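You operate a simulated robot arm through the tools that you are given. There is no shell and no other tool. Be economical: measure what you need, move in short steps, check, and stop when the job is done.

You run a simulated robot arm. Do the job below in one go: nothing can be reset, and whatever is moved stays where it is left.

Task
Wash the yellow comb in the grey tumbler's suds and swill it clean in the basin.
Fine: comb back in the mint pot; tip the tumbler out in the basin and stand it back; open the waste and let the basin run empty. Set down upright: grey tumbler.

Only the result counts: the job must be done as asked and must still hold three seconds after the hand-in. Knocking over, shifting, dropping, spilling or breaking anything else fails it.

Robot
A 6-joint arm with a two-finger parallel gripper, fixed in place. Base frame: the origin is at the foot of the arm, x ahead of it, y to its left, z up. Lengths are in mm, angles in degrees, forces in N, time in s.
With the tool pointing down near the work surface it reaches from about 140 to 740 mm from the base axis. Its first joint turns from -166.0 to 166.0 degrees. Payload 3.91 kg.
Tool frame: the origin (TCP) lies between the finger pads and is the grasp point; the fingertips stand 30 mm ahead of it; z points along the fingers, y is the line along which they close. Largest opening 110 mm; finger width 20, thickness 10; the body of the gripper, 48 by 112 mm, starts 55 mm behind the TCP.
Orientation is that of the tool frame in the base frame, as a unit quaternion [w, x, y, z]. With the fingers straight down and closing along the base's y, the tool's x points along the base's -x, its y along +y and its z along -z.

Tools
- The arm moves only by the tool nudge_tool. Its argument "rows" is a list of rows, each a list of 7 numbers: the opening, from 0 (shut) to 1 (fully open), then the shift along the base's x, y, z in units of 25 mm (1.0 is 25 mm), then the turn, a rotation vector about the base's x, y, z in units of 4 degrees (1.0 is 4 degrees). In form: [[claw, dx, dy, dz, rx, ry, rz], ...]. A call has 1 to 8 rows; each row shifts and turns the commanded pose from where the row before left it. A call with a number of a shift or a turn outside -1 to 1 is refused whole. A row lasts 0.2 s, in which the tool goes at most 50 mm and 8.6 degrees; a call with a longer step from one row to the next is refused whole, and so is a gripper value outside its range. Where a pose cannot be reached the arm comes as near as it can. A force on the tool above 90 N (or 10 N above the force at the start of the call, whichever is more), or a blocked arm, ends the call early, and 0.2 s more pass. The fingers move at their own pace (about 45 mm/s each) and stop on an object; they squeeze with about 27 N. The grip force told is the motor's: it shows also when the fingers shut on nothing. Time passes only in rows, and 0.2 s behind the last, so rows that do not move let the fingers close. It gives the time, the measured TCP pose, the force on the tool (base axes), the opening and the grip force at its end, in the units of the frame above (readings bear some noise), with the torque about the TCP (base axes, N m) and any sound that the robot's microphone picked up.
- Cameras (640 x 400 px; columns grow to the right, rows downward): "scene" is fixed at [51.2, 649.3, 1506.1]; the picture's right is [-0.65, -0.76, 0.00], its down [-0.60, 0.50, -0.62] and it looks along [0.48, -0.40, -0.78] (base axes); focal length 214 px, centre (320, 200). "wrist" rides on the gripper at [71, 22, -107] in the tool frame; the picture's right is [-0.29, 0.96, 0.00], its down [-0.76, -0.23, -0.61] and it looks along [-0.58, -0.18, 0.79] (tool axes); focal length 243 px, centre (320, 200). There is no depth. A picture from a camera that has moved, and an enlarged one, comes with that camera's place and axes in the base frame and with its lens.
- camera(camera): a new picture of that camera. It takes no simulated time.
- lift_body(by): slides the trunk up (or, below 0, down) by that many mm; the arm rides with it, the base frame stays. It gives what a move gives, with no picture.
- inspect(camera, box): a new picture of the part [left, top, right, bottom] of that camera's present view, enlarged. It takes no simulated time.
- sign_off(): hands the job in; it is judged then, once.

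Work in short steps. Places have to be worked out from the pictures, the camera data and where the tool is seen: move nearer, look again, correct. Check each grasp and each placing, and mend what went wrong. You have 120 turns and 68 pictures in all, those below and enlarged ones among them. Open the gripper and draw the arm clear of the work before you hand the job in, unless the task says otherwise; then end with one line.

The tools are called after "Request:" as name(argument=value, ...) on one line, values as JSON. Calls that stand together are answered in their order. nudge_tool: Moves the arm, as the interface text tells. Its arguments: {"type":"object","properties":{"rows":{"type":"array"}},"required":["rows"]} The other tools are called the same way: lift_body (by) slides the trunk up or down; camera (camera) takes a picture; inspect (camera, box) takes an enlarged picture of a part of a camera's view; sign_off () hands the job in.

At the start:

```text
time_s: 0.0
ee_pos: [325.9, -29.1, 1353.0]
ee_rot: [-0.001, 0.0, 1.0, 0.0]
ft_force: [-0.3, -0.4, -0.3]
moment: [0.02, 0.01, 0.0]
width: 110.0
gripper_force: 0.0
trunk travel left (down, up): [-525.0, 65.0]
```

scene: 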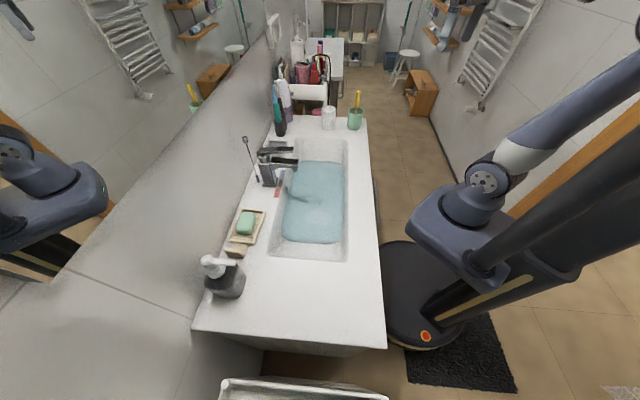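
wrist: 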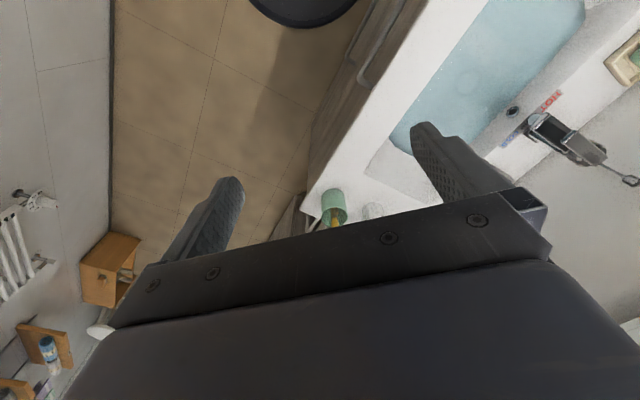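

I begin by enlarging the scene around the basin's far end, where the pot and the tumbler seem to stand, and around the tap.

Request:
inspect(camera="scene", box=[240, 60, 400, 160])

Request:
inspect(camera="scene", box=[220, 130, 380, 230])

```text
4.00 times, centred on (320, 110) of scene
camera zoom: at [51.2, 649.3, 1506.1], right [-0.65, -0.76, 0.0], down [-0.6, 0.5, -0.62], along [0.48, -0.4, -0.78], focal length 858 px, centre (320, 560)
```

zoom: 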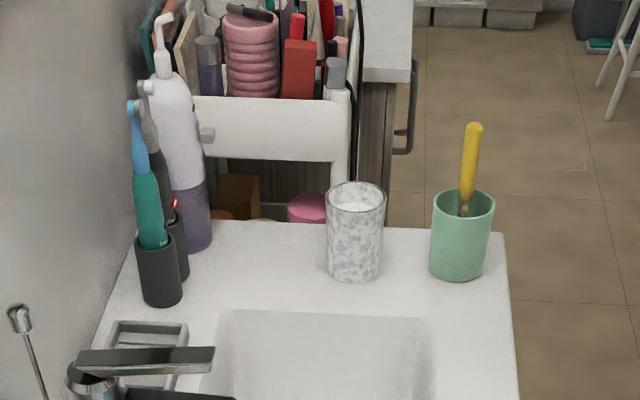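

```text
4.00 times, centred on (300, 180) of scene
camera zoom: at [51.2, 649.3, 1506.1], right [-0.65, -0.76, 0.0], down [-0.6, 0.5, -0.62], along [0.48, -0.4, -0.78], focal length 858 px, centre (400, 280)
```

zoom: 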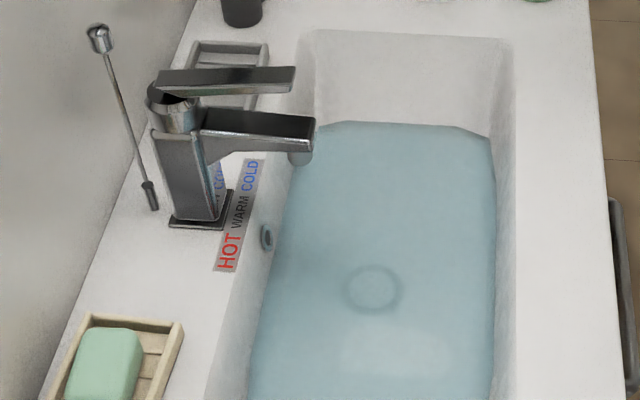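

The comb stands in the mint pot near (660,-87). The counter top is at about z 895, and there is a lift rod behind the tap. I lower the trunk part way and look again.

Request:
lift_body(by=-200)

Request:
camera(camera="wrist")

Request:
camera(camera="scene")

```text
time_s: 2.2
ee_pos: [322.7, -28.1, 1154.6]
ee_rot: [0.001, 0.0, 1.0, 0.0]
ft_force: [-0.2, -0.8, 0.7]
moment: [0.02, 0.03, 0.01]
width: 109.8
gripper_force: 0.0
trunk travel left (down, up): [-325.0, 265.0]
```

```text
63 pictures are left
camera wrist: at [251.9, -7.3, 1260.9], right [0.29, 0.96, 0.0], down [0.76, -0.23, 0.61], along [0.58, -0.18, -0.79], focal length 243 px, centre (320, 200)
```

wrist: 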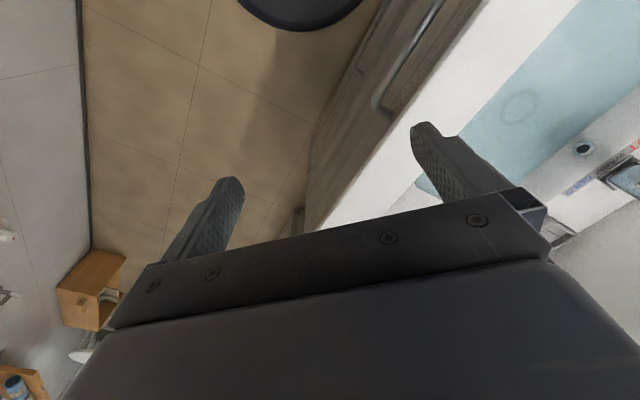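

```text
62 pictures are left
```

scene: 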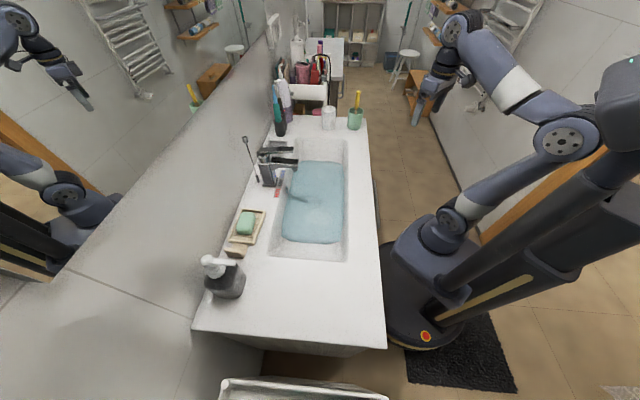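

Wrist and scene rays agree: counter about z 893, pot near (672,-92), tumbler near (759,5), rod knob near (652,461,1090). I move forward for a closer wrist view of the pot and tumbler.

Request:
nudge_tool(rows=[[1, 0.8, 0, 0, 0, 0, 0], [1, 0.8, 0, 0, 0, 0, 0], [1, 0.8, 0, 0, 0, 0, 0], [1, 0.8, 0, 0, 0, 0, 0], [1, 0.8, 0, 0, 0, 0, 0], [1, 0.8, 0, 0, 0, 0, 0], [1, 0.8, 0, 0, 0, 0, 0]])

Request:
camera(camera="wrist")

Request:
camera(camera="scene")

```text
time_s: 3.8
ee_pos: [462.6, -28.6, 1153.3]
ee_rot: [0.001, 0.001, 1.0, 0.0]
ft_force: [0.5, 0.3, 0.3]
moment: [-0.01, 0.02, 0.0]
width: 110.2
gripper_force: 0.1
trunk travel left (down, up): [-325.0, 265.0]
```

```text
61 pictures are left
camera wrist: at [391.5, -7.2, 1259.7], right [0.29, 0.96, 0.0], down [0.76, -0.23, 0.61], along [0.58, -0.18, -0.79], focal length 243 px, centre (320, 200)
```

wrist: 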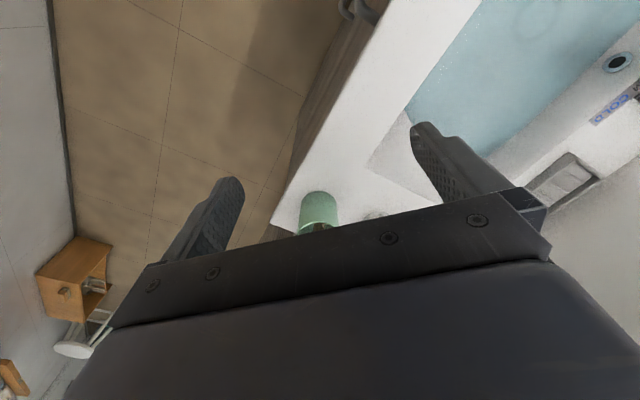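

```text
60 pictures are left
```

scene: 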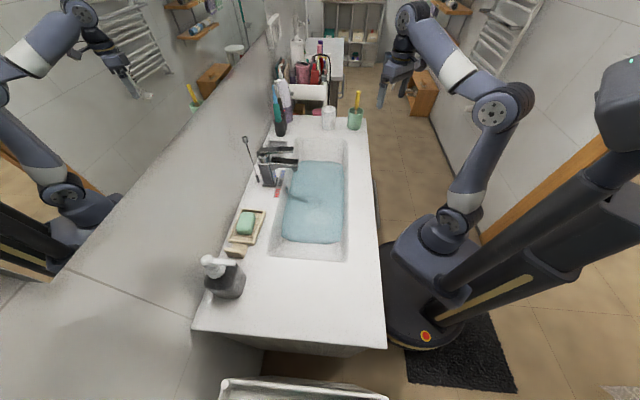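

I zoom tightly on the comb, pot and tumbler for accurate bearings.

Request:
inspect(camera="scene", box=[312, 82, 376, 138])

```text
7.14 times, centred on (344, 110) of scene
camera zoom: at [51.2, 649.3, 1506.1], right [-0.65, -0.76, 0.0], down [-0.6, 0.5, -0.62], along [0.48, -0.4, -0.78], focal length 1532 px, centre (149, 843)
```

zoom: 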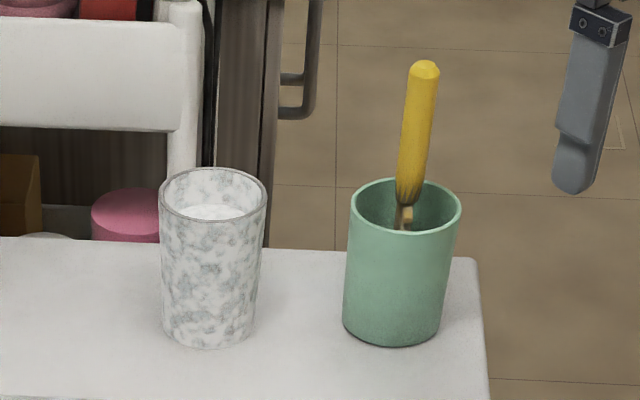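

Finger position in the picture confirms my calibration. I judge the pot axis at (670,-103) with its rim at z 980, the comb tip at z≈1070, and the tumbler at (751,-3) with its rim at z 990. I move high, to just short of the comb, and look.

Request:
nudge_tool(rows=[[1, 0.94, -0.42, 0, 0, 0, 0], [1, 0.94, -0.42, 0, 0, 0, 0], [1, 0.94, -0.42, 0, 0, 0, 0], [1, 0.94, -0.42, 0, 0, 0, 0], [1, 0.94, -0.42, 0, 0, 0, 0], [1, 0.94, -0.42, 0, 0, 0, 0], [1, 0.94, -0.42, 0, 0, 0, 0]])

Request:
camera(camera="wrist")

Request:
inspect(camera="scene", box=[300, 50, 396, 134])

```text
time_s: 5.4
ee_pos: [592.1, -96.9, 1086.4]
ee_rot: [0.001, 0.0, 1.0, 0.0]
ft_force: [-0.6, 0.7, 0.6]
moment: [0.01, -0.03, 0.0]
width: 109.8
gripper_force: 0.0
out of reach, approached as far as the arm can: row 1, 2, 3, 4, 5, 6, 7
trunk travel left (down, up): [-325.0, 265.0]
```

```text
58 pictures are left
camera wrist: at [521.6, -75.7, 1194.1], right [0.29, 0.96, 0.0], down [0.76, -0.23, 0.61], along [0.58, -0.18, -0.79], focal length 243 px, centre (320, 200)
```

wrist: 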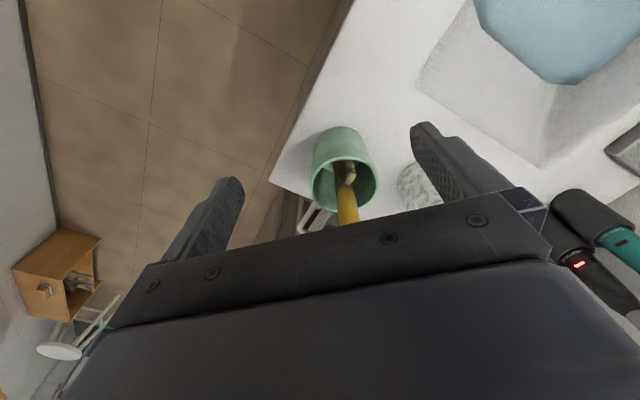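

```text
4.76 times, centred on (348, 92) of scene
camera zoom: at [51.2, 649.3, 1506.1], right [-0.65, -0.76, 0.0], down [-0.6, 0.5, -0.62], along [0.48, -0.4, -0.78], focal length 1021 px, centre (187, 714)
```

zoom: 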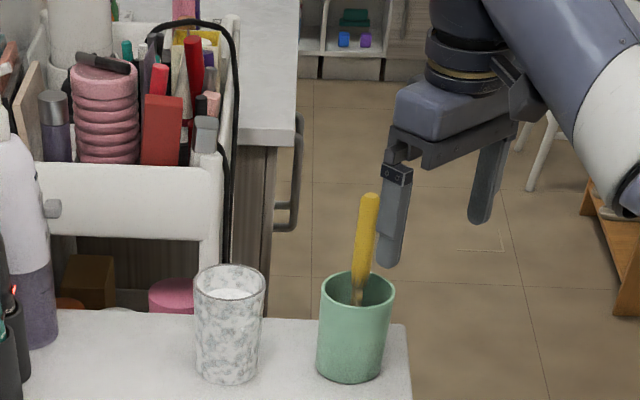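

The arm is at its reach limit because the trunk is too low, so I raise the trunk to gain reach at this height.

Request:
lift_body(by=255)

Request:
nudge_tool(rows=[[1, 0, 0, -1, 0, 0, 0], [1, 0.5, 0, -1, 0, 0, 0], [1, 0.5, 0, -1, 0, 0, 0], [1, 0.5, -0.04, -1, 0, 0, 0], [1, 0.5, -0.04, -1, 0, 0, 0]])

Request:
camera(camera="wrist")

```text
time_s: 8.0
ee_pos: [592.0, -96.2, 1340.6]
ee_rot: [0.002, 0.0, 1.0, 0.0]
ft_force: [1.4, -0.3, 0.4]
moment: [-0.01, -0.04, 0.0]
width: 110.0
gripper_force: 0.0
trunk travel left (down, up): [-580.0, 10.0]
```

```text
time_s: 9.2
ee_pos: [644.1, -100.3, 1217.9]
ee_rot: [0.001, 0.0, 1.0, 0.0]
ft_force: [0.6, -0.6, 0.2]
moment: [0.05, -0.01, 0.02]
width: 110.0
gripper_force: 0.0
trunk travel left (down, up): [-580.0, 10.0]
```

```text
56 pictures are left
camera wrist: at [572.7, -78.5, 1324.4], right [0.29, 0.96, 0.0], down [0.76, -0.23, 0.61], along [0.58, -0.18, -0.79], focal length 243 px, centre (320, 200)
```

wrist: 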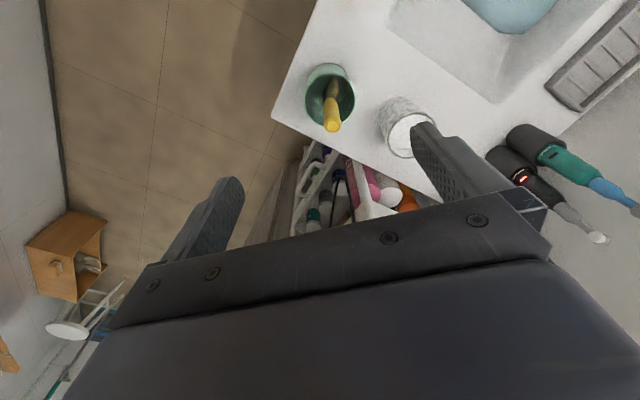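

I see the comb clearly: its tip is near (675,-101), z≈1065, and it leans slightly outward. I descend until the fingertips are just above it.

Request:
nudge_tool(rows=[[1, 0.24, 0, -0.86, 0, 0, 0], [1, 0.24, 0, -0.86, 0, 0, 0], [1, 0.24, 0, -0.86, 0, 0, 0], [1, 0.24, 0, -0.86, 0, 0, 0], [1, 0.24, 0, -0.86, 0, 0, 0]])

Request:
camera(camera="wrist")

Request:
inspect(camera="scene", box=[312, 66, 392, 136])

```text
time_s: 10.4
ee_pos: [671.9, -100.2, 1108.9]
ee_rot: [0.002, 0.0, 1.0, -0.001]
ft_force: [0.2, 0.0, 0.5]
moment: [-0.03, -0.02, -0.01]
width: 110.3
gripper_force: 0.1
trunk travel left (down, up): [-580.0, 10.0]
```

```text
55 pictures are left
camera wrist: at [602.0, -77.7, 1215.7], right [0.29, 0.96, 0.0], down [0.76, -0.23, 0.61], along [0.58, -0.18, -0.79], focal length 243 px, centre (320, 200)
```

wrist: 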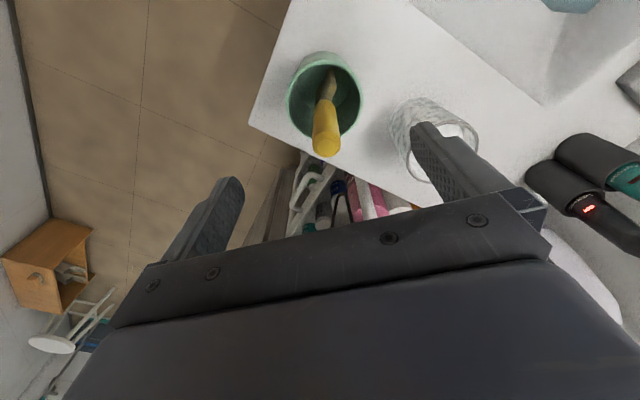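

```text
5.71 times, centred on (352, 101) of scene
camera zoom: at [51.2, 649.3, 1506.1], right [-0.65, -0.76, 0.0], down [-0.6, 0.5, -0.62], along [0.48, -0.4, -0.78], focal length 1226 px, centre (137, 766)
```

zoom: 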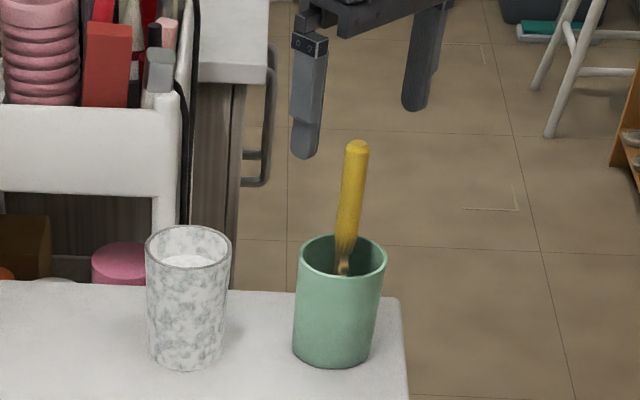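

The comb tip lies on the tool axis between the fingers. I go straight down about 63 mm and close.

Request:
nudge_tool(rows=[[1, 0, 0, -0.85, 0, 0, 0], [1, 0, 0, -0.85, 0, 0, 0], [1, 0, 0.08, -0.85, 0, 0, 0], [0.3, 0, 0, 0, 0, 0, 0], [0, 0, 0, 0, 0, 0, 0], [0, 0, 0, 0, 0, 0, 0], [0, 0, 0, 0, 0, 0, 0], [0, 0, 0, 0, 0, 0, 0]])

Request:
camera(camera="wrist")

Request:
inspect(camera="scene", box=[312, 66, 392, 136])

```text
time_s: 12.2
ee_pos: [669.9, -96.5, 1046.3]
ee_rot: [0.003, 0.001, 1.0, 0.0]
ft_force: [0.6, 0.1, 0.2]
moment: [0.0, 0.01, 0.01]
width: 17.9
gripper_force: 14.3
trunk travel left (down, up): [-580.0, 10.0]
```

```text
53 pictures are left
camera wrist: at [600.7, -75.6, 1152.7], right [0.29, 0.96, 0.0], down [0.76, -0.23, 0.61], along [0.59, -0.18, -0.79], focal length 243 px, centre (320, 200)
```

wrist: 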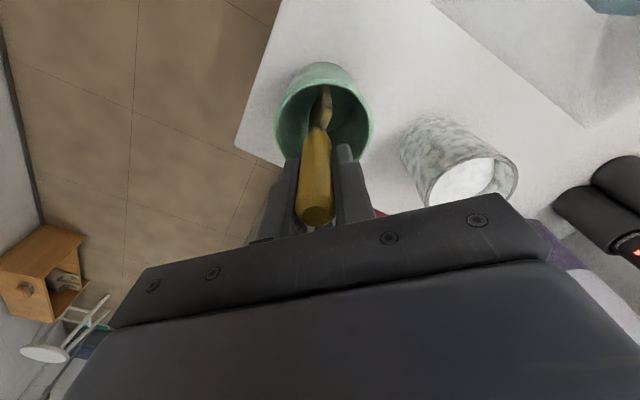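

```text
5.71 times, centred on (352, 101) of scene
camera zoom: at [51.2, 649.3, 1506.1], right [-0.65, -0.76, 0.0], down [-0.6, 0.5, -0.62], along [0.48, -0.4, -0.78], focal length 1226 px, centre (137, 766)
```

zoom: 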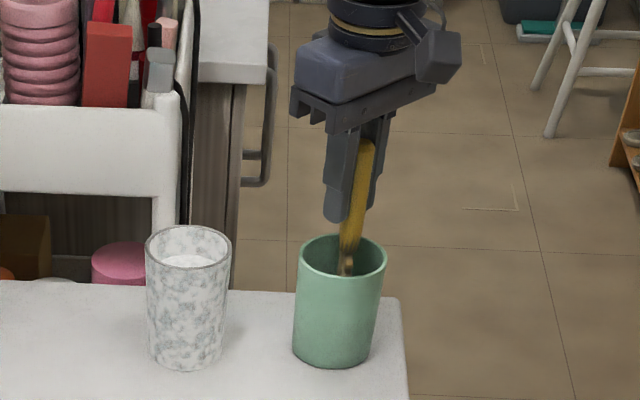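

The handle is between the pads (width 17.9). I let the grip settle, then lift straight up 130 mm.

Request:
nudge_tool(rows=[[0, 0, 0, 0, 0, 0, 0], [0, 0, 0, 0.2, 0, 0, 0], [0, 0, 0, 0.8, 0, 0, 0], [0, 0, 0, 0.9, 0, 0, 0], [0, 0, 0, 0.9, 0, 0, 0], [0, 0, 0, 0.9, 0, 0, 0], [0, 0, 0, 0.8, 0, 0, 0], [0, 0, 0, 0.7, 0, 0, 0]])

Request:
camera(camera="wrist")

Request:
inspect(camera="scene", box=[304, 36, 400, 136])

```text
time_s: 14.0
ee_pos: [671.8, -98.1, 1175.8]
ee_rot: [0.002, 0.0, 1.0, 0.001]
ft_force: [0.6, 0.2, -0.6]
moment: [0.01, -0.01, 0.01]
width: 17.2
gripper_force: 26.4
trunk travel left (down, up): [-580.0, 10.0]
```

```text
51 pictures are left
camera wrist: at [601.0, -76.7, 1282.5], right [0.29, 0.96, 0.0], down [0.76, -0.23, 0.61], along [0.58, -0.18, -0.79], focal length 243 px, centre (320, 200)
```

wrist: 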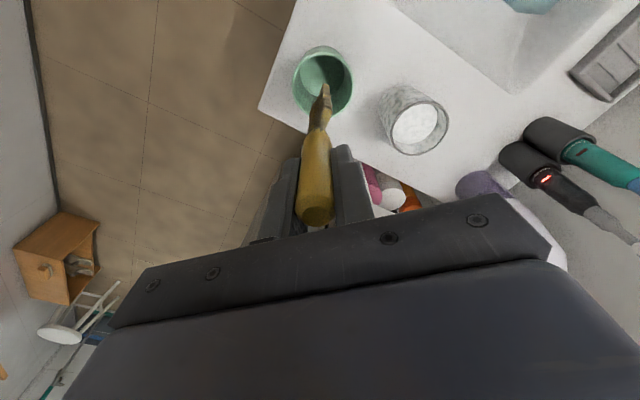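

```text
4.00 times, centred on (352, 86) of scene
camera zoom: at [51.2, 649.3, 1506.1], right [-0.65, -0.76, 0.0], down [-0.6, 0.5, -0.62], along [0.48, -0.4, -0.78], focal length 858 px, centre (192, 656)
```

zoom: 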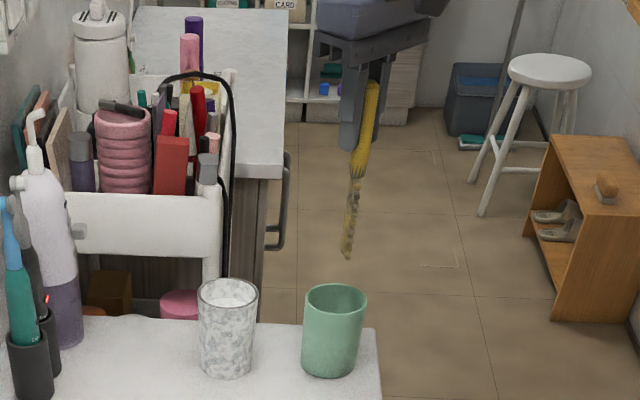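

The comb is held. Its lower end is at about (651,-88,1043), 133 mm below the TCP. I carry it over the tumbler while tilting the tool 20° outward to gain reach.

Request:
nudge_tool(rows=[[0, 0, 0, 0, 0, -1, 0], [0, 0.4, 0.59, 0, 0, -1, 0], [0, 0.4, 0.59, -0.1, 0, -1, 0], [0, 0.4, 0.59, -0.2, 0, -1, 0], [0, 0.4, 0.59, -0.2, 0, -1, 0], [0, 0.4, 0.59, -0.2, 0, 0, 0], [0, 0.4, 0.59, -0.2, 0, 0, 0]])

Request:
camera(camera="wrist")

Request:
inspect(camera="scene", box=[284, 44, 380, 136])

```text
time_s: 15.6
ee_pos: [733.1, -8.2, 1151.8]
ee_rot: [0.177, 0.0, 0.984, -0.001]
ft_force: [0.4, -0.1, -0.5]
moment: [-0.02, -0.01, 0.0]
width: 17.6
gripper_force: 27.1
trunk travel left (down, up): [-580.0, 10.0]
```

```text
49 pictures are left
camera wrist: at [629.8, 13.3, 1227.8], right [0.27, 0.96, 0.1], down [0.5, -0.23, 0.83], along [0.82, -0.18, -0.54], focal length 243 px, centre (320, 200)
```

wrist: 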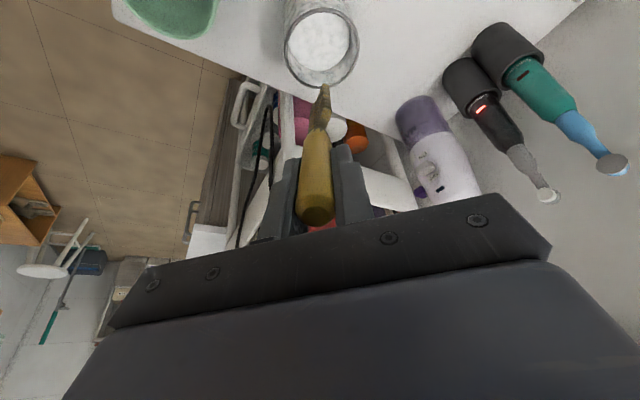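

```text
4.35 times, centred on (332, 90) of scene
camera zoom: at [51.2, 649.3, 1506.1], right [-0.65, -0.76, 0.0], down [-0.6, 0.5, -0.62], along [0.48, -0.4, -0.78], focal length 932 px, centre (268, 678)
```

zoom: 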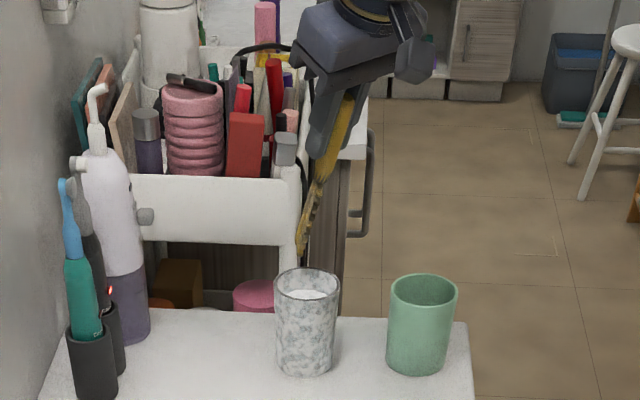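

The comb tip is at about (768,-5,1011), slightly beyond the tumbler's axis. I shift back 9 mm and lower it into the suds.

Request:
nudge_tool(rows=[[0, -0.36, 0.12, 0, 0, 0, 0], [0, 0, 0, -0.8, 0, 0, 0], [0, 0, 0, -0.8, 0, 0, 0], [0, 0, 0, -0.8, 0, 0, 0], [0, 0, 0, -0.8, 0, 0, 0], [0, 0, 0, -0.8, 0, 0, 0]])

Request:
inspect(camera="scene", box=[300, 64, 364, 136])

Request:
camera(camera="wrist")

```text
time_s: 17.0
ee_pos: [723.5, -5.9, 1052.2]
ee_rot: [0.175, 0.0, 0.985, 0.0]
ft_force: [1.0, -0.3, -0.6]
moment: [-0.02, -0.01, 0.01]
width: 17.2
gripper_force: 27.1
trunk travel left (down, up): [-580.0, 10.0]
```

```text
5.56 times, centred on (332, 100) of scene
camera zoom: at [51.2, 649.3, 1506.1], right [-0.65, -0.76, 0.0], down [-0.6, 0.5, -0.62], along [0.48, -0.4, -0.78], focal length 1192 px, centre (253, 756)
```

zoom: 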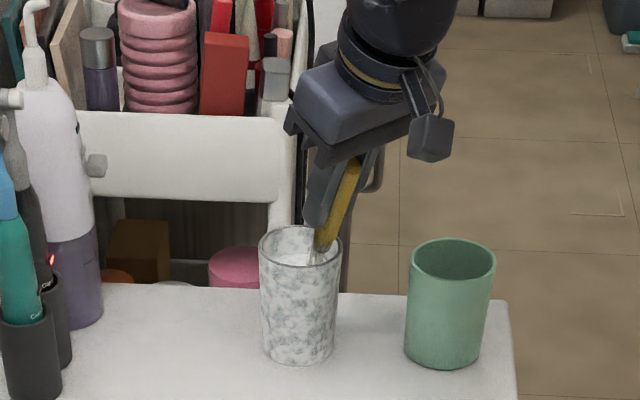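

```text
46 pictures are left
camera wrist: at [620.2, 16.1, 1128.5], right [0.27, 0.96, 0.1], down [0.5, -0.23, 0.83], along [0.82, -0.18, -0.54], focal length 243 px, centre (320, 200)
```

wrist: 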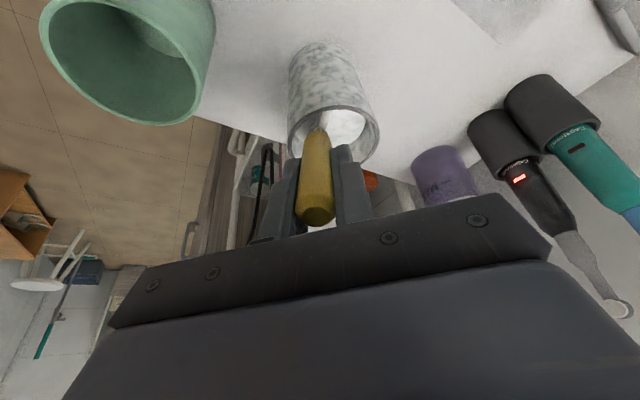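

The comb's toothed part is under the suds, slightly toward the -y side. I centre it by +6 mm and stir gently back and forth.

Request:
nudge_tool(rows=[[0, 0, 0.24, -0.2, 0, 0, 0], [0, 0.3, 0, 0, 0, 0, 0], [0, -0.6, 0, 0.3, 0, 0, 0], [0, 0.6, 0, -0.3, 0, 0, 0], [0, -0.6, 0, 0.3, 0, 0, 0], [0, 0.3, 0.25, -0.3, 0, 0, 0], [0, 0, -0.5, 0.3, 0, 0, 0], [0, 0, 0.25, -0.3, 0, 0, 0]])

Request:
nudge_tool(rows=[[0, 0, 0, 0.8, 0, 0, 0], [0, 0, 0, -0.8, 0, 0, 0], [0, 0.25, 0, 0.8, 0, 0, 0], [0, 0, 0, -0.8, 0, 0, 0], [0, -0.5, 0, 0.5, 0, 0, 0], [0, 0, 0, -0.5, 0, 0, 0], [0, 0.25, 0, 0, 0, 0, 0], [0, 0, 0, 0, 0, 0, 0]])

Request:
inspect(camera="scene", box=[300, 64, 364, 136])

```text
time_s: 18.8
ee_pos: [724.2, -0.4, 1049.9]
ee_rot: [0.177, 0.0, 0.984, 0.0]
ft_force: [0.9, 0.5, 0.5]
moment: [0.0, -0.03, -0.01]
width: 17.4
gripper_force: 27.1
trunk travel left (down, up): [-580.0, 10.0]
```

```text
time_s: 20.6
ee_pos: [721.7, 0.0, 1049.2]
ee_rot: [0.174, 0.0, 0.985, 0.0]
ft_force: [-0.6, -0.8, -0.6]
moment: [-0.02, 0.13, -0.03]
width: 17.5
gripper_force: 26.9
trunk travel left (down, up): [-580.0, 10.0]
```

```text
5.56 times, centred on (332, 100) of scene
camera zoom: at [51.2, 649.3, 1506.1], right [-0.65, -0.76, 0.0], down [-0.6, 0.5, -0.62], along [0.48, -0.4, -0.78], focal length 1192 px, centre (253, 756)
```

zoom: 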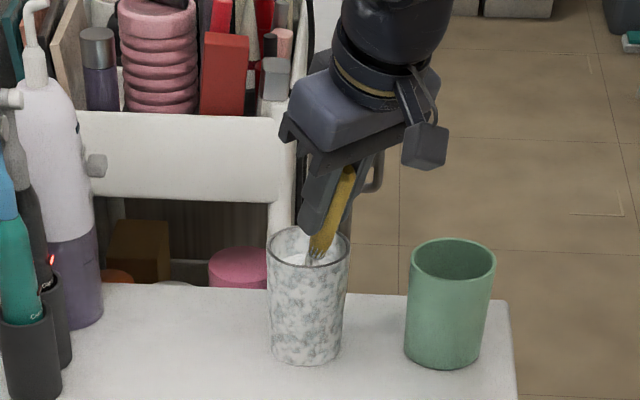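

The tumbler was nudged by about 5 mm but stands upright; I'll set it back properly later. I ease off and lift the comb out to inspect it.

Request:
nudge_tool(rows=[[0, 0.15, 0, 0.1, 0, 0, 0], [0, 0, 0, 0.8, 0, 0, 0], [0, 0, 0, 0.9, 0, 0, 0], [0, 0, 0, 0.9, 0, 0, 0], [0, 0, 0, 0.9, 0, 0, 0], [0, 0, 0, 0.8, 0, 0, 0]])

Request:
inspect(camera="scene", box=[300, 54, 364, 136])

Request:
inspect(camera="wrist", box=[240, 0, 400, 240])

```text
time_s: 22.0
ee_pos: [726.1, 2.1, 1159.4]
ee_rot: [0.175, 0.001, 0.984, -0.001]
ft_force: [0.1, 0.7, 0.1]
moment: [0.01, 0.0, 0.0]
width: 17.2
gripper_force: 27.0
trunk travel left (down, up): [-580.0, 10.0]
```

```text
4.88 times, centred on (332, 95) of scene
camera zoom: at [51.2, 649.3, 1506.1], right [-0.65, -0.76, 0.0], down [-0.6, 0.5, -0.62], along [0.48, -0.4, -0.78], focal length 1046 px, centre (262, 712)
```

zoom: 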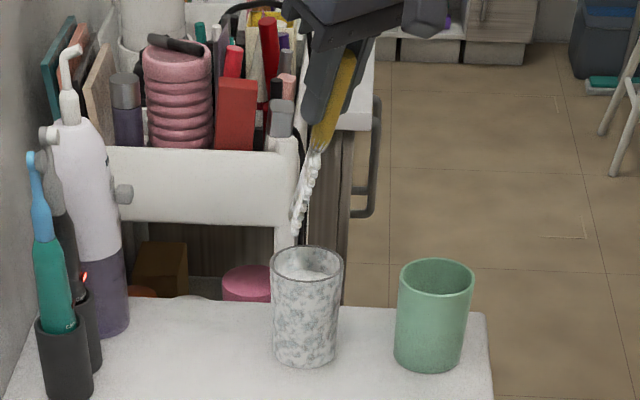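

```text
1.67 times, centred on (320, 120) of wrist
camera zoom: at [623.8, 22.5, 1236.0], right [0.27, 0.96, 0.1], down [0.5, -0.23, 0.83], along [0.82, -0.18, -0.54], focal length 404 px, centre (320, 333)
```

zoom: 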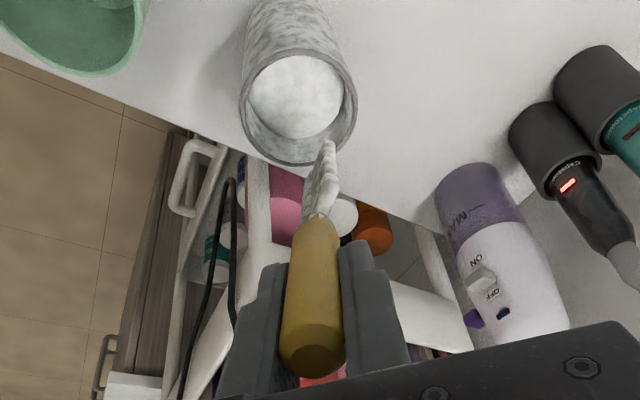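

The teeth are coated with suds. I carry the comb over the basin's far half, well away from the spout.

Request:
nudge_tool(rows=[[0, -0.75, 0.96, 0, 0, 0, 0], [0, -0.75, 0.96, 0, 0, 0, 0], [0, -0.75, 0.96, 0, 0, 0, 0], [0, -0.75, 0.96, 0, 0, 0, 0], [0, -0.75, 0.96, 0, 0, 0, 0], [0, -0.75, 0.96, 0, 0, 0, 0], [0, -0.75, 0.96, 0, 0, 0, 0], [0, -0.75, 0.96, 0, 0, 0, 0]])

Request:
inspect(camera="scene", box=[220, 60, 400, 260])

Request:
camera(camera="wrist")

```text
time_s: 23.8
ee_pos: [576.4, 193.4, 1160.4]
ee_rot: [0.175, 0.0, 0.984, -0.001]
ft_force: [0.4, -0.4, -0.2]
moment: [0.01, -0.02, 0.02]
width: 17.5
gripper_force: 26.6
trunk travel left (down, up): [-580.0, 10.0]
```

```text
2.00 times, centred on (310, 160) of scene
camera zoom: at [51.2, 649.3, 1506.1], right [-0.65, -0.76, 0.0], down [-0.6, 0.5, -0.62], along [0.48, -0.4, -0.78], focal length 429 px, centre (340, 280)
```

zoom: 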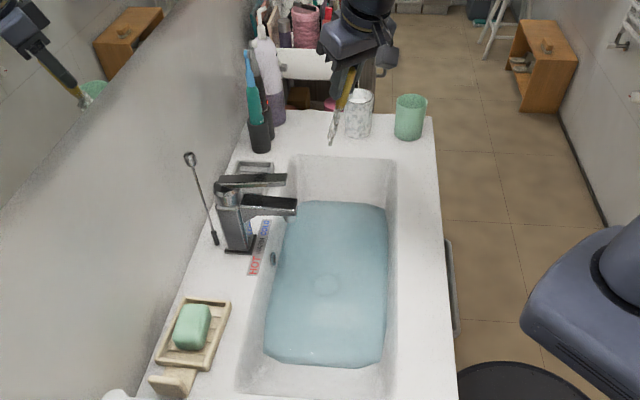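

```text
41 pictures are left
camera wrist: at [473.8, 215.1, 1236.3], right [0.27, 0.96, 0.1], down [0.5, -0.23, 0.83], along [0.82, -0.18, -0.54], focal length 243 px, centre (320, 200)
```

wrist: 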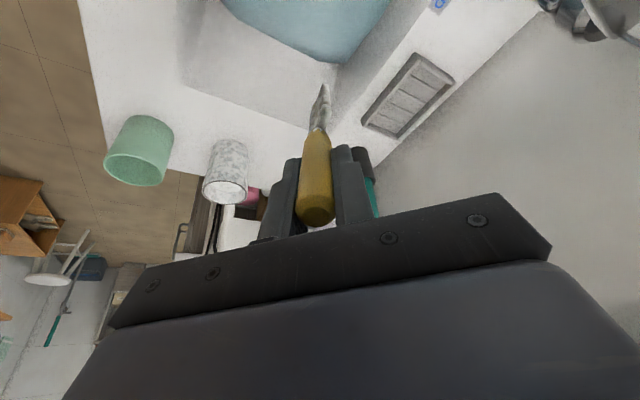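

The tip is above the basin's far slope at about (612,195). I move toward the water's middle while lowering to just into the water.

Request:
nudge_tool(rows=[[0, -0.6, 0.3, -0.6, 0, 0, 0], [0, -0.6, 0.3, -0.8, 0, 0, 0], [0, -0.6, 0.3, -0.9, 0, 0, 0], [0, -0.6, 0.3, -0.95, 0, 0, 0], [0, -0.5, 0.2, -0.95, 0, 0, 0], [0, 0, 0, -0.95, 0, 0, 0], [0, 0, 0, -0.95, 0, 0, 0], [0, 0, 0, -0.95, 0, 0, 0]])

Request:
inspect(camera="scene", box=[240, 80, 400, 240])

```text
time_s: 25.6
ee_pos: [506.6, 227.9, 982.8]
ee_rot: [0.175, 0.001, 0.985, 0.0]
ft_force: [-0.4, 0.3, 0.2]
moment: [0.06, 0.0, -0.01]
width: 17.6
gripper_force: 26.9
trunk travel left (down, up): [-580.0, 10.0]
```

```text
2.50 times, centred on (320, 160) of scene
camera zoom: at [51.2, 649.3, 1506.1], right [-0.65, -0.76, 0.0], down [-0.6, 0.5, -0.62], along [0.48, -0.4, -0.78], focal length 536 px, centre (320, 300)
```

zoom: 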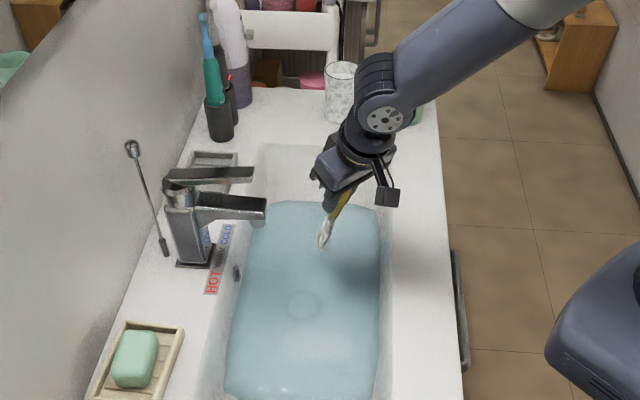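

The tip is at about z 848, right above or at the water. I lower another 60 mm and check.

Request:
nudge_tool(rows=[[0, 0, 0, -0.8, 0, 0, 0], [0, 0, 0, -0.8, 0, 0, 0], [0, 0, 0, -0.8, 0, 0, 0]])

Request:
inspect(camera="scene", box=[280, 110, 360, 190])

```text
time_s: 26.4
ee_pos: [503.8, 225.6, 924.6]
ee_rot: [0.178, 0.001, 0.984, 0.0]
ft_force: [-3.9, -0.2, 19.0]
moment: [0.05, -0.04, 0.0]
width: 17.4
gripper_force: 27.7
trunk travel left (down, up): [-580.0, 10.0]
```

```text
5.00 times, centred on (320, 150) of scene
camera zoom: at [51.2, 649.3, 1506.1], right [-0.65, -0.76, 0.0], down [-0.6, 0.5, -0.62], along [0.48, -0.4, -0.78], focal length 1072 px, centre (320, 450)
```

zoom: 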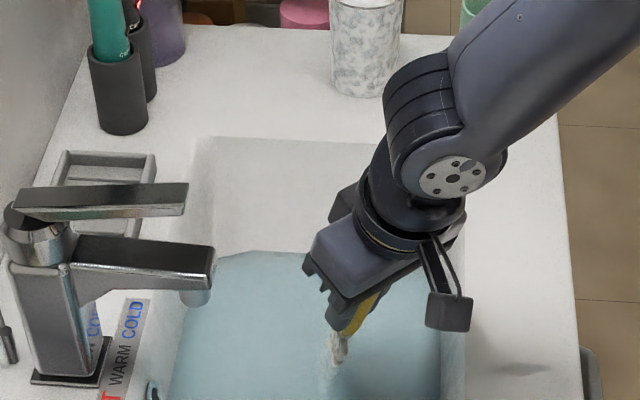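

Fz is 19 N, so the comb tip has touched the basin floor at about z 792; the water surface is at about z 830. I raise a little and swill back and forth.

Request:
nudge_tool(rows=[[0, 0, 0, 0.4, 0, 0, 0], [0, -0.8, 0.5, 0, 0, 0, 0], [0, -0.8, 0.5, 0, 0, 0, 0], [0, 0.8, -0.5, 0, 0, 0, 0], [0, 0.8, -0.5, 0, 0, 0, 0], [0, -0.8, 0.5, 0, 0, 0, 0], [0, -0.8, 0.5, 0, 0, 0, 0], [0, 0.8, -0.5, 0, 0, 0, 0]])

Request:
nudge_tool(rows=[[0, 0, 0, 0.8, 0, 0, 0], [0, 0, 0, 0.8, 0, 0, 0], [0, 0, 0, 0.8, 0, 0, 0], [0, 0, 0, 0.8, 0, 0, 0]])

Request:
inspect(camera="scene", box=[290, 115, 350, 175])

Request:
inspect(camera="wrist", box=[240, 0, 400, 240])

```text
time_s: 28.2
ee_pos: [484.3, 239.9, 932.0]
ee_rot: [0.175, -0.001, 0.984, 0.0]
ft_force: [-0.3, 0.7, 0.0]
moment: [-0.03, -0.01, 0.01]
width: 17.2
gripper_force: 27.2
trunk travel left (down, up): [-580.0, 10.0]
```

```text
time_s: 29.2
ee_pos: [483.3, 238.3, 1012.0]
ee_rot: [0.175, 0.0, 0.985, 0.0]
ft_force: [-0.7, 0.1, 0.2]
moment: [-0.01, 0.0, 0.01]
width: 17.4
gripper_force: 26.6
trunk travel left (down, up): [-580.0, 10.0]
```

```text
6.67 times, centred on (320, 145) of scene
camera zoom: at [51.2, 649.3, 1506.1], right [-0.65, -0.76, 0.0], down [-0.6, 0.5, -0.62], along [0.48, -0.4, -0.78], focal length 1430 px, centre (320, 567)
```

zoom: 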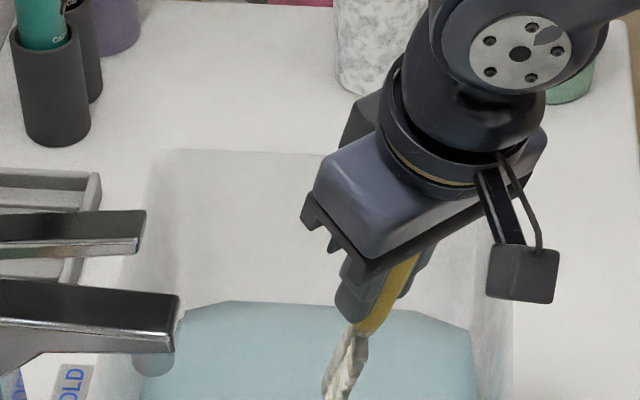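

```text
1.67 times, centred on (320, 120) of wrist
camera zoom: at [381.0, 260.1, 1088.3], right [0.27, 0.96, 0.1], down [0.5, -0.23, 0.83], along [0.82, -0.18, -0.54], focal length 404 px, centre (320, 333)
```

zoom: 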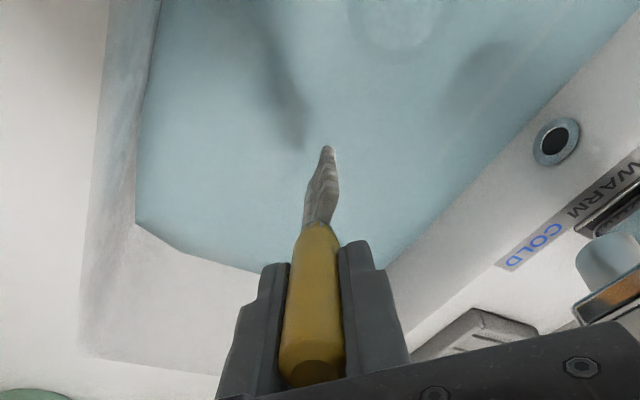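

The teeth still look whitish, and the tip was cropped. I take a better crop.

Request:
inspect(camera="scene", box=[302, 158, 342, 184])

```text
15.38 times, centred on (322, 171) of scene
camera zoom: at [51.2, 649.3, 1506.1], right [-0.65, -0.76, 0.0], down [-0.6, 0.5, -0.62], along [0.48, -0.4, -0.78], focal length 3300 px, centre (289, 646)
```

zoom: 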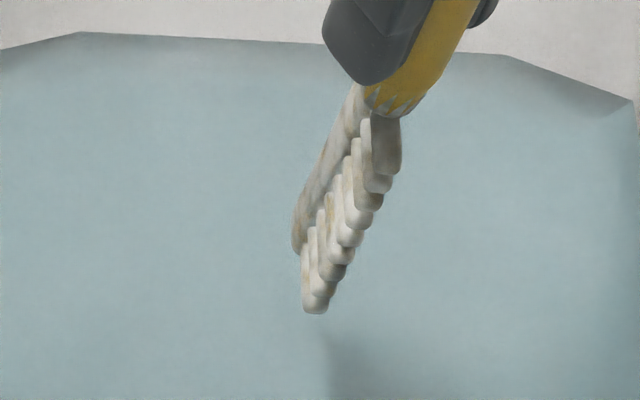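

The suds are mostly off the tip, but the upper teeth never reached the water, which is only about 38 mm deep. I tilt the comb flatter so all the teeth can be immersed.

Request:
nudge_tool(rows=[[0, 0.21, 0.06, -0.3, 0, -1, 0], [0, 0.21, 0.06, -0.3, 0, -1, 0], [0, 0.21, 0.06, -0.3, 0, -1, 0], [0, 0.21, 0.06, -0.3, 0, -1, 0], [0, 0.21, 0.06, -0.3, 0, -1, 0], [0, 0.21, 0.06, -0.3, 0, -1, 0], [0, 0.21, 0.06, -0.3, 0, -1, 0], [0, 0.21, 0.06, -0.3, 0, -1, 0]])

Request:
inspect(camera="scene", box=[240, 90, 380, 220])

```text
time_s: 31.0
ee_pos: [524.5, 251.7, 952.1]
ee_rot: [0.44, 0.0, 0.898, 0.0]
ft_force: [-0.7, -0.6, -0.4]
moment: [0.02, 0.02, 0.04]
width: 17.2
gripper_force: 27.1
trunk travel left (down, up): [-580.0, 10.0]
```

```text
3.08 times, centred on (310, 155) of scene
camera zoom: at [51.2, 649.3, 1506.1], right [-0.65, -0.76, 0.0], down [-0.6, 0.5, -0.62], along [0.48, -0.4, -0.78], focal length 660 px, centre (351, 338)
```

zoom: 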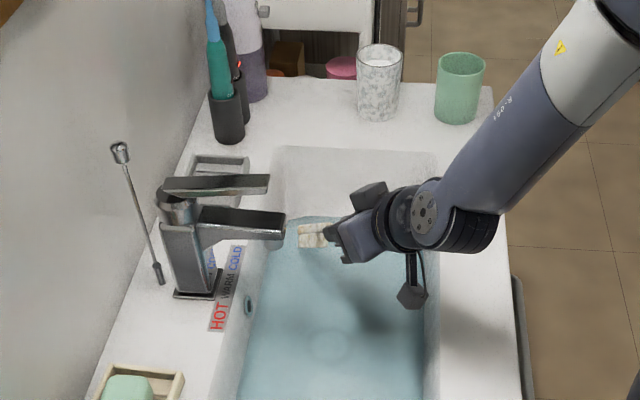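

The wrist camera hangs below the tilted tool, so I yaw the tool to lie along the basin's length, which keeps everything inside the basin outline and clear of the spout.

Request:
nudge_tool(rows=[[0, -0.8, -0.25, 0.1, 0, 0, -1], [0, -0.15, 0.15, 0, 0, 0, -1], [0, -0.15, 0.15, 0, 0, 0, -1], [0, -0.15, 0.15, 0, 0, 0, -1], [0, -0.15, 0.15, 0, 0, 0, -1], [0, -0.15, 0.15, 0, 0, 0, -1], [0, -0.15, 0.15, 0, 0, 0, -1], [0, -0.15, 0.15, 0, 0, 0, -1]])

Request:
inspect(camera="scene", box=[240, 90, 380, 220])

```text
time_s: 32.8
ee_pos: [478.5, 273.7, 953.8]
ee_rot: [0.423, 0.249, 0.862, -0.123]
ft_force: [0.3, 0.4, -0.3]
moment: [-0.02, 0.0, 0.01]
width: 17.6
gripper_force: 26.1
trunk travel left (down, up): [-580.0, 10.0]
```

```text
3.08 times, centred on (310, 155) of scene
camera zoom: at [51.2, 649.3, 1506.1], right [-0.65, -0.76, 0.0], down [-0.6, 0.5, -0.62], along [0.48, -0.4, -0.78], focal length 660 px, centre (351, 338)
```

zoom: 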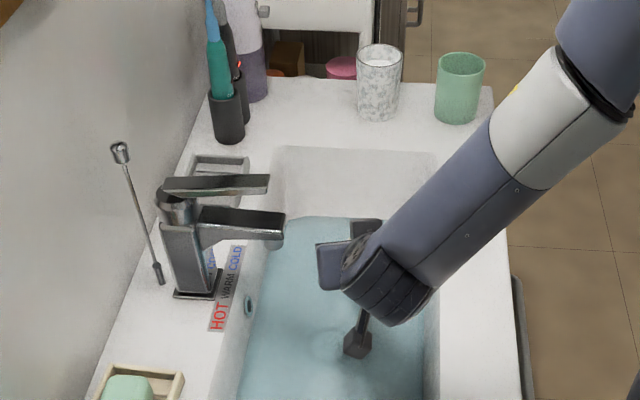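

The tool now lies along the basin. I tilt 8° more and lower the comb into the water.

Request:
nudge_tool(rows=[[0, 0, 0, -0.6, -0.53, -0.848, 0], [0, 0, 0, -0.6, -0.53, -0.848, 0], [0, 0, 0, -0.6, 0, 0, 0], [0, 0, 0, -0.6, 0, 0, 0], [0, 0, 0, -0.5, 0, 0, 0]])

Request:
camera(camera="wrist")

Request:
inspect(camera="scene", box=[240, 90, 380, 220])

```text
time_s: 34.0
ee_pos: [477.9, 271.6, 882.9]
ee_rot: [0.483, 0.238, 0.831, -0.138]
ft_force: [0.5, -0.1, 0.7]
moment: [0.02, -0.01, -0.03]
width: 17.6
gripper_force: 27.4
trunk travel left (down, up): [-580.0, 10.0]
```

```text
33 pictures are left
camera wrist: at [382.1, 358.3, 873.8], right [0.63, 0.73, 0.25], down [-0.25, -0.11, 0.96], along [0.74, -0.67, 0.11], focal length 243 px, centre (320, 200)
```

wrist: 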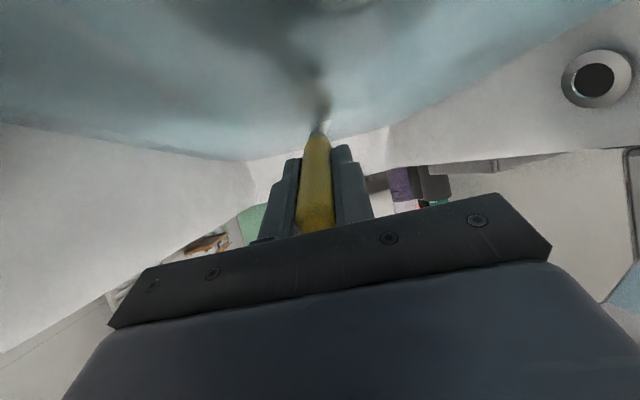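

```text
3.08 times, centred on (310, 155) of scene
camera zoom: at [51.2, 649.3, 1506.1], right [-0.65, -0.76, 0.0], down [-0.6, 0.5, -0.62], along [0.48, -0.4, -0.78], focal length 660 px, centre (351, 338)
```

zoom: 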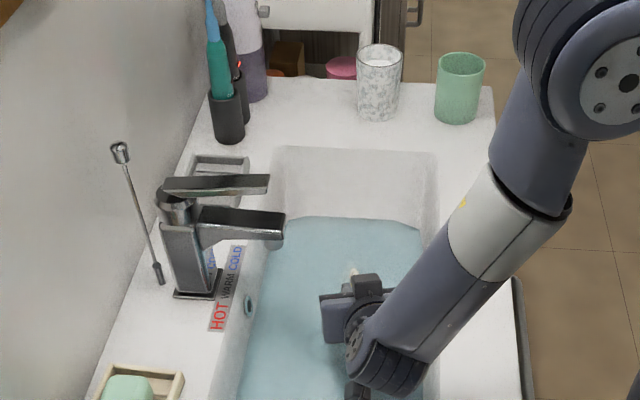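

All the teeth are now under water with no contact force. I swill it back and forth.

Request:
nudge_tool(rows=[[0, -0.7, 0.6, 0, 0, 0, 0], [0, 0.7, -0.6, 0, 0, 0, 0], [0, -0.7, 0.6, 0, 0, 0, 0], [0, 0.7, -0.6, 0, 0, 0, 0], [0, 0.4, 0.4, 0, 0, 0, 0], [0, -0.4, -0.4, 0, 0, 0, 0], [0, 0.4, 0.4, 0, 0, 0, 0], [0, -0.4, -0.4, 0, 0, 0, 0]])

Request:
nudge_tool(rows=[[0, -0.7, 0.6, 0, 0, 0, 0], [0, 0.7, -0.6, 0, 0, 0, 0], [0, -0.7, 0.6, 0, 0, 0, 0], [0, 0.7, -0.6, 0, 0, 0, 0], [0, 0.4, 0.4, 0, 0, 0, 0], [0, -0.4, -0.4, 0, 0, 0, 0], [0, 0, 0, 0.5, 0, 0, 0], [0, 0, 0, 0.9, 0.53, 0.848, 0]])

Request:
nudge_tool(rows=[[0, 0, 0, 0.9, 0.53, 0.848, 0], [0, 0, 0, 0.9, 0.53, 0.848, 0], [0, 0, 0, 0.9, 0.53, 0.848, 0], [0, 0, 0, 0.9, 0.53, 0.848, 0], [0, 0, 0, 0.9, 0.53, 0.848, 0], [0, 0, 0, 0.9, 0.53, 0.848, 0], [0, 0, 0, 0.9, 0.53, 0.848, 0], [0, 0, 0, 0.5, 0.53, 0.848, 0]])

Request:
inspect(camera="scene", box=[290, 90, 390, 190])

Request:
inspect(camera="wrist", box=[240, 40, 400, 200])

```text
time_s: 35.8
ee_pos: [477.6, 274.3, 881.8]
ee_rot: [0.483, 0.238, 0.831, -0.138]
ft_force: [-0.4, 0.3, -0.9]
moment: [0.02, 0.0, 0.04]
width: 17.5
gripper_force: 26.7
trunk travel left (down, up): [-580.0, 10.0]
```

```text
time_s: 37.6
ee_pos: [477.3, 272.4, 917.9]
ee_rot: [0.452, 0.243, 0.848, -0.131]
ft_force: [1.0, 0.4, 0.2]
moment: [-0.04, 0.0, -0.04]
width: 17.2
gripper_force: 27.2
trunk travel left (down, up): [-580.0, 10.0]
```

```text
time_s: 39.4
ee_pos: [478.3, 272.1, 1088.9]
ee_rot: [0.201, 0.27, 0.94, -0.058]
ft_force: [-0.2, 0.3, -0.7]
moment: [-0.03, -0.03, 0.02]
width: 17.3
gripper_force: 26.7
trunk travel left (down, up): [-580.0, 10.0]
```

```text
4.00 times, centred on (340, 140) of scene
camera zoom: at [51.2, 649.3, 1506.1], right [-0.65, -0.76, 0.0], down [-0.6, 0.5, -0.62], along [0.48, -0.4, -0.78], focal length 858 px, centre (240, 440)
```

zoom: 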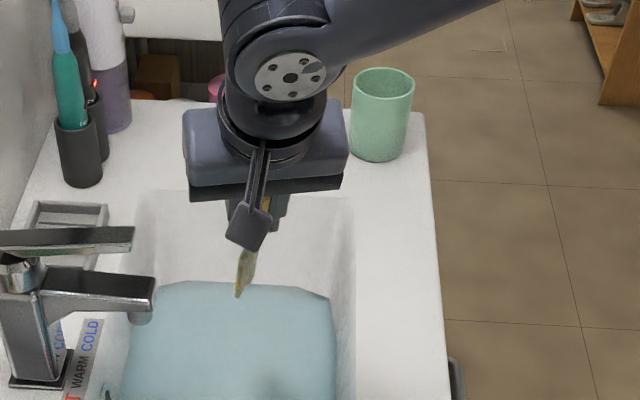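

```text
2.50 times, centred on (320, 120) of wrist
camera zoom: at [398.0, 347.3, 1157.3], right [0.73, 0.67, 0.12], down [0.25, -0.43, 0.87], along [0.63, -0.6, -0.49], focal length 606 px, centre (320, 400)
```

zoom: 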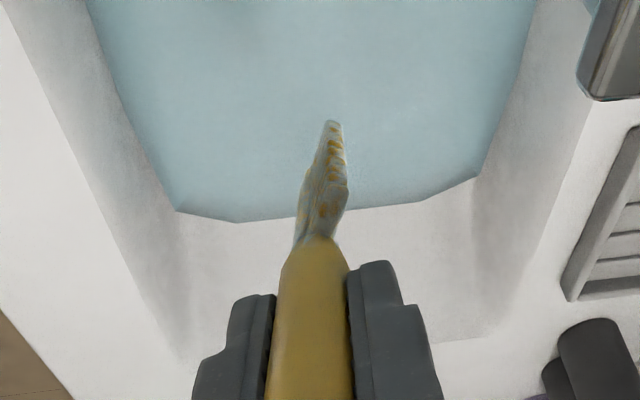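

The comb shows yellow patches among whitish film. I look closer before deciding on more swilling.

Request:
inspect(camera="wrist", box=[300, 80, 340, 110])

Request:
inspect(camera="scene", box=[338, 148, 362, 168])

```text
13.33 times, centred on (320, 95) of wrist
camera zoom: at [398.0, 347.3, 1157.3], right [0.73, 0.67, 0.12], down [0.25, -0.43, 0.87], along [0.63, -0.6, -0.49], focal length 3235 px, centre (320, 1600)
```

zoom: 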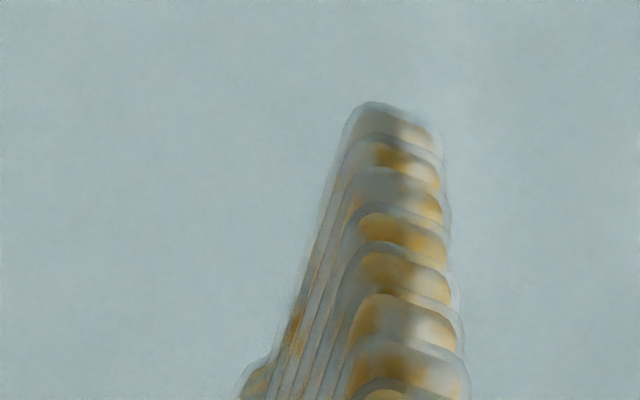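

```text
16.00 times, centred on (350, 158) of scene
camera zoom: at [51.2, 649.3, 1506.1], right [-0.65, -0.76, 0.0], down [-0.6, 0.5, -0.62], along [0.48, -0.4, -0.78], focal length 3432 px, centre (-160, 872)
```

zoom: 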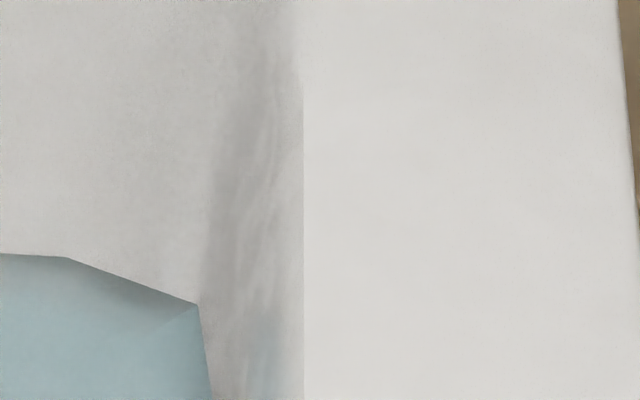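

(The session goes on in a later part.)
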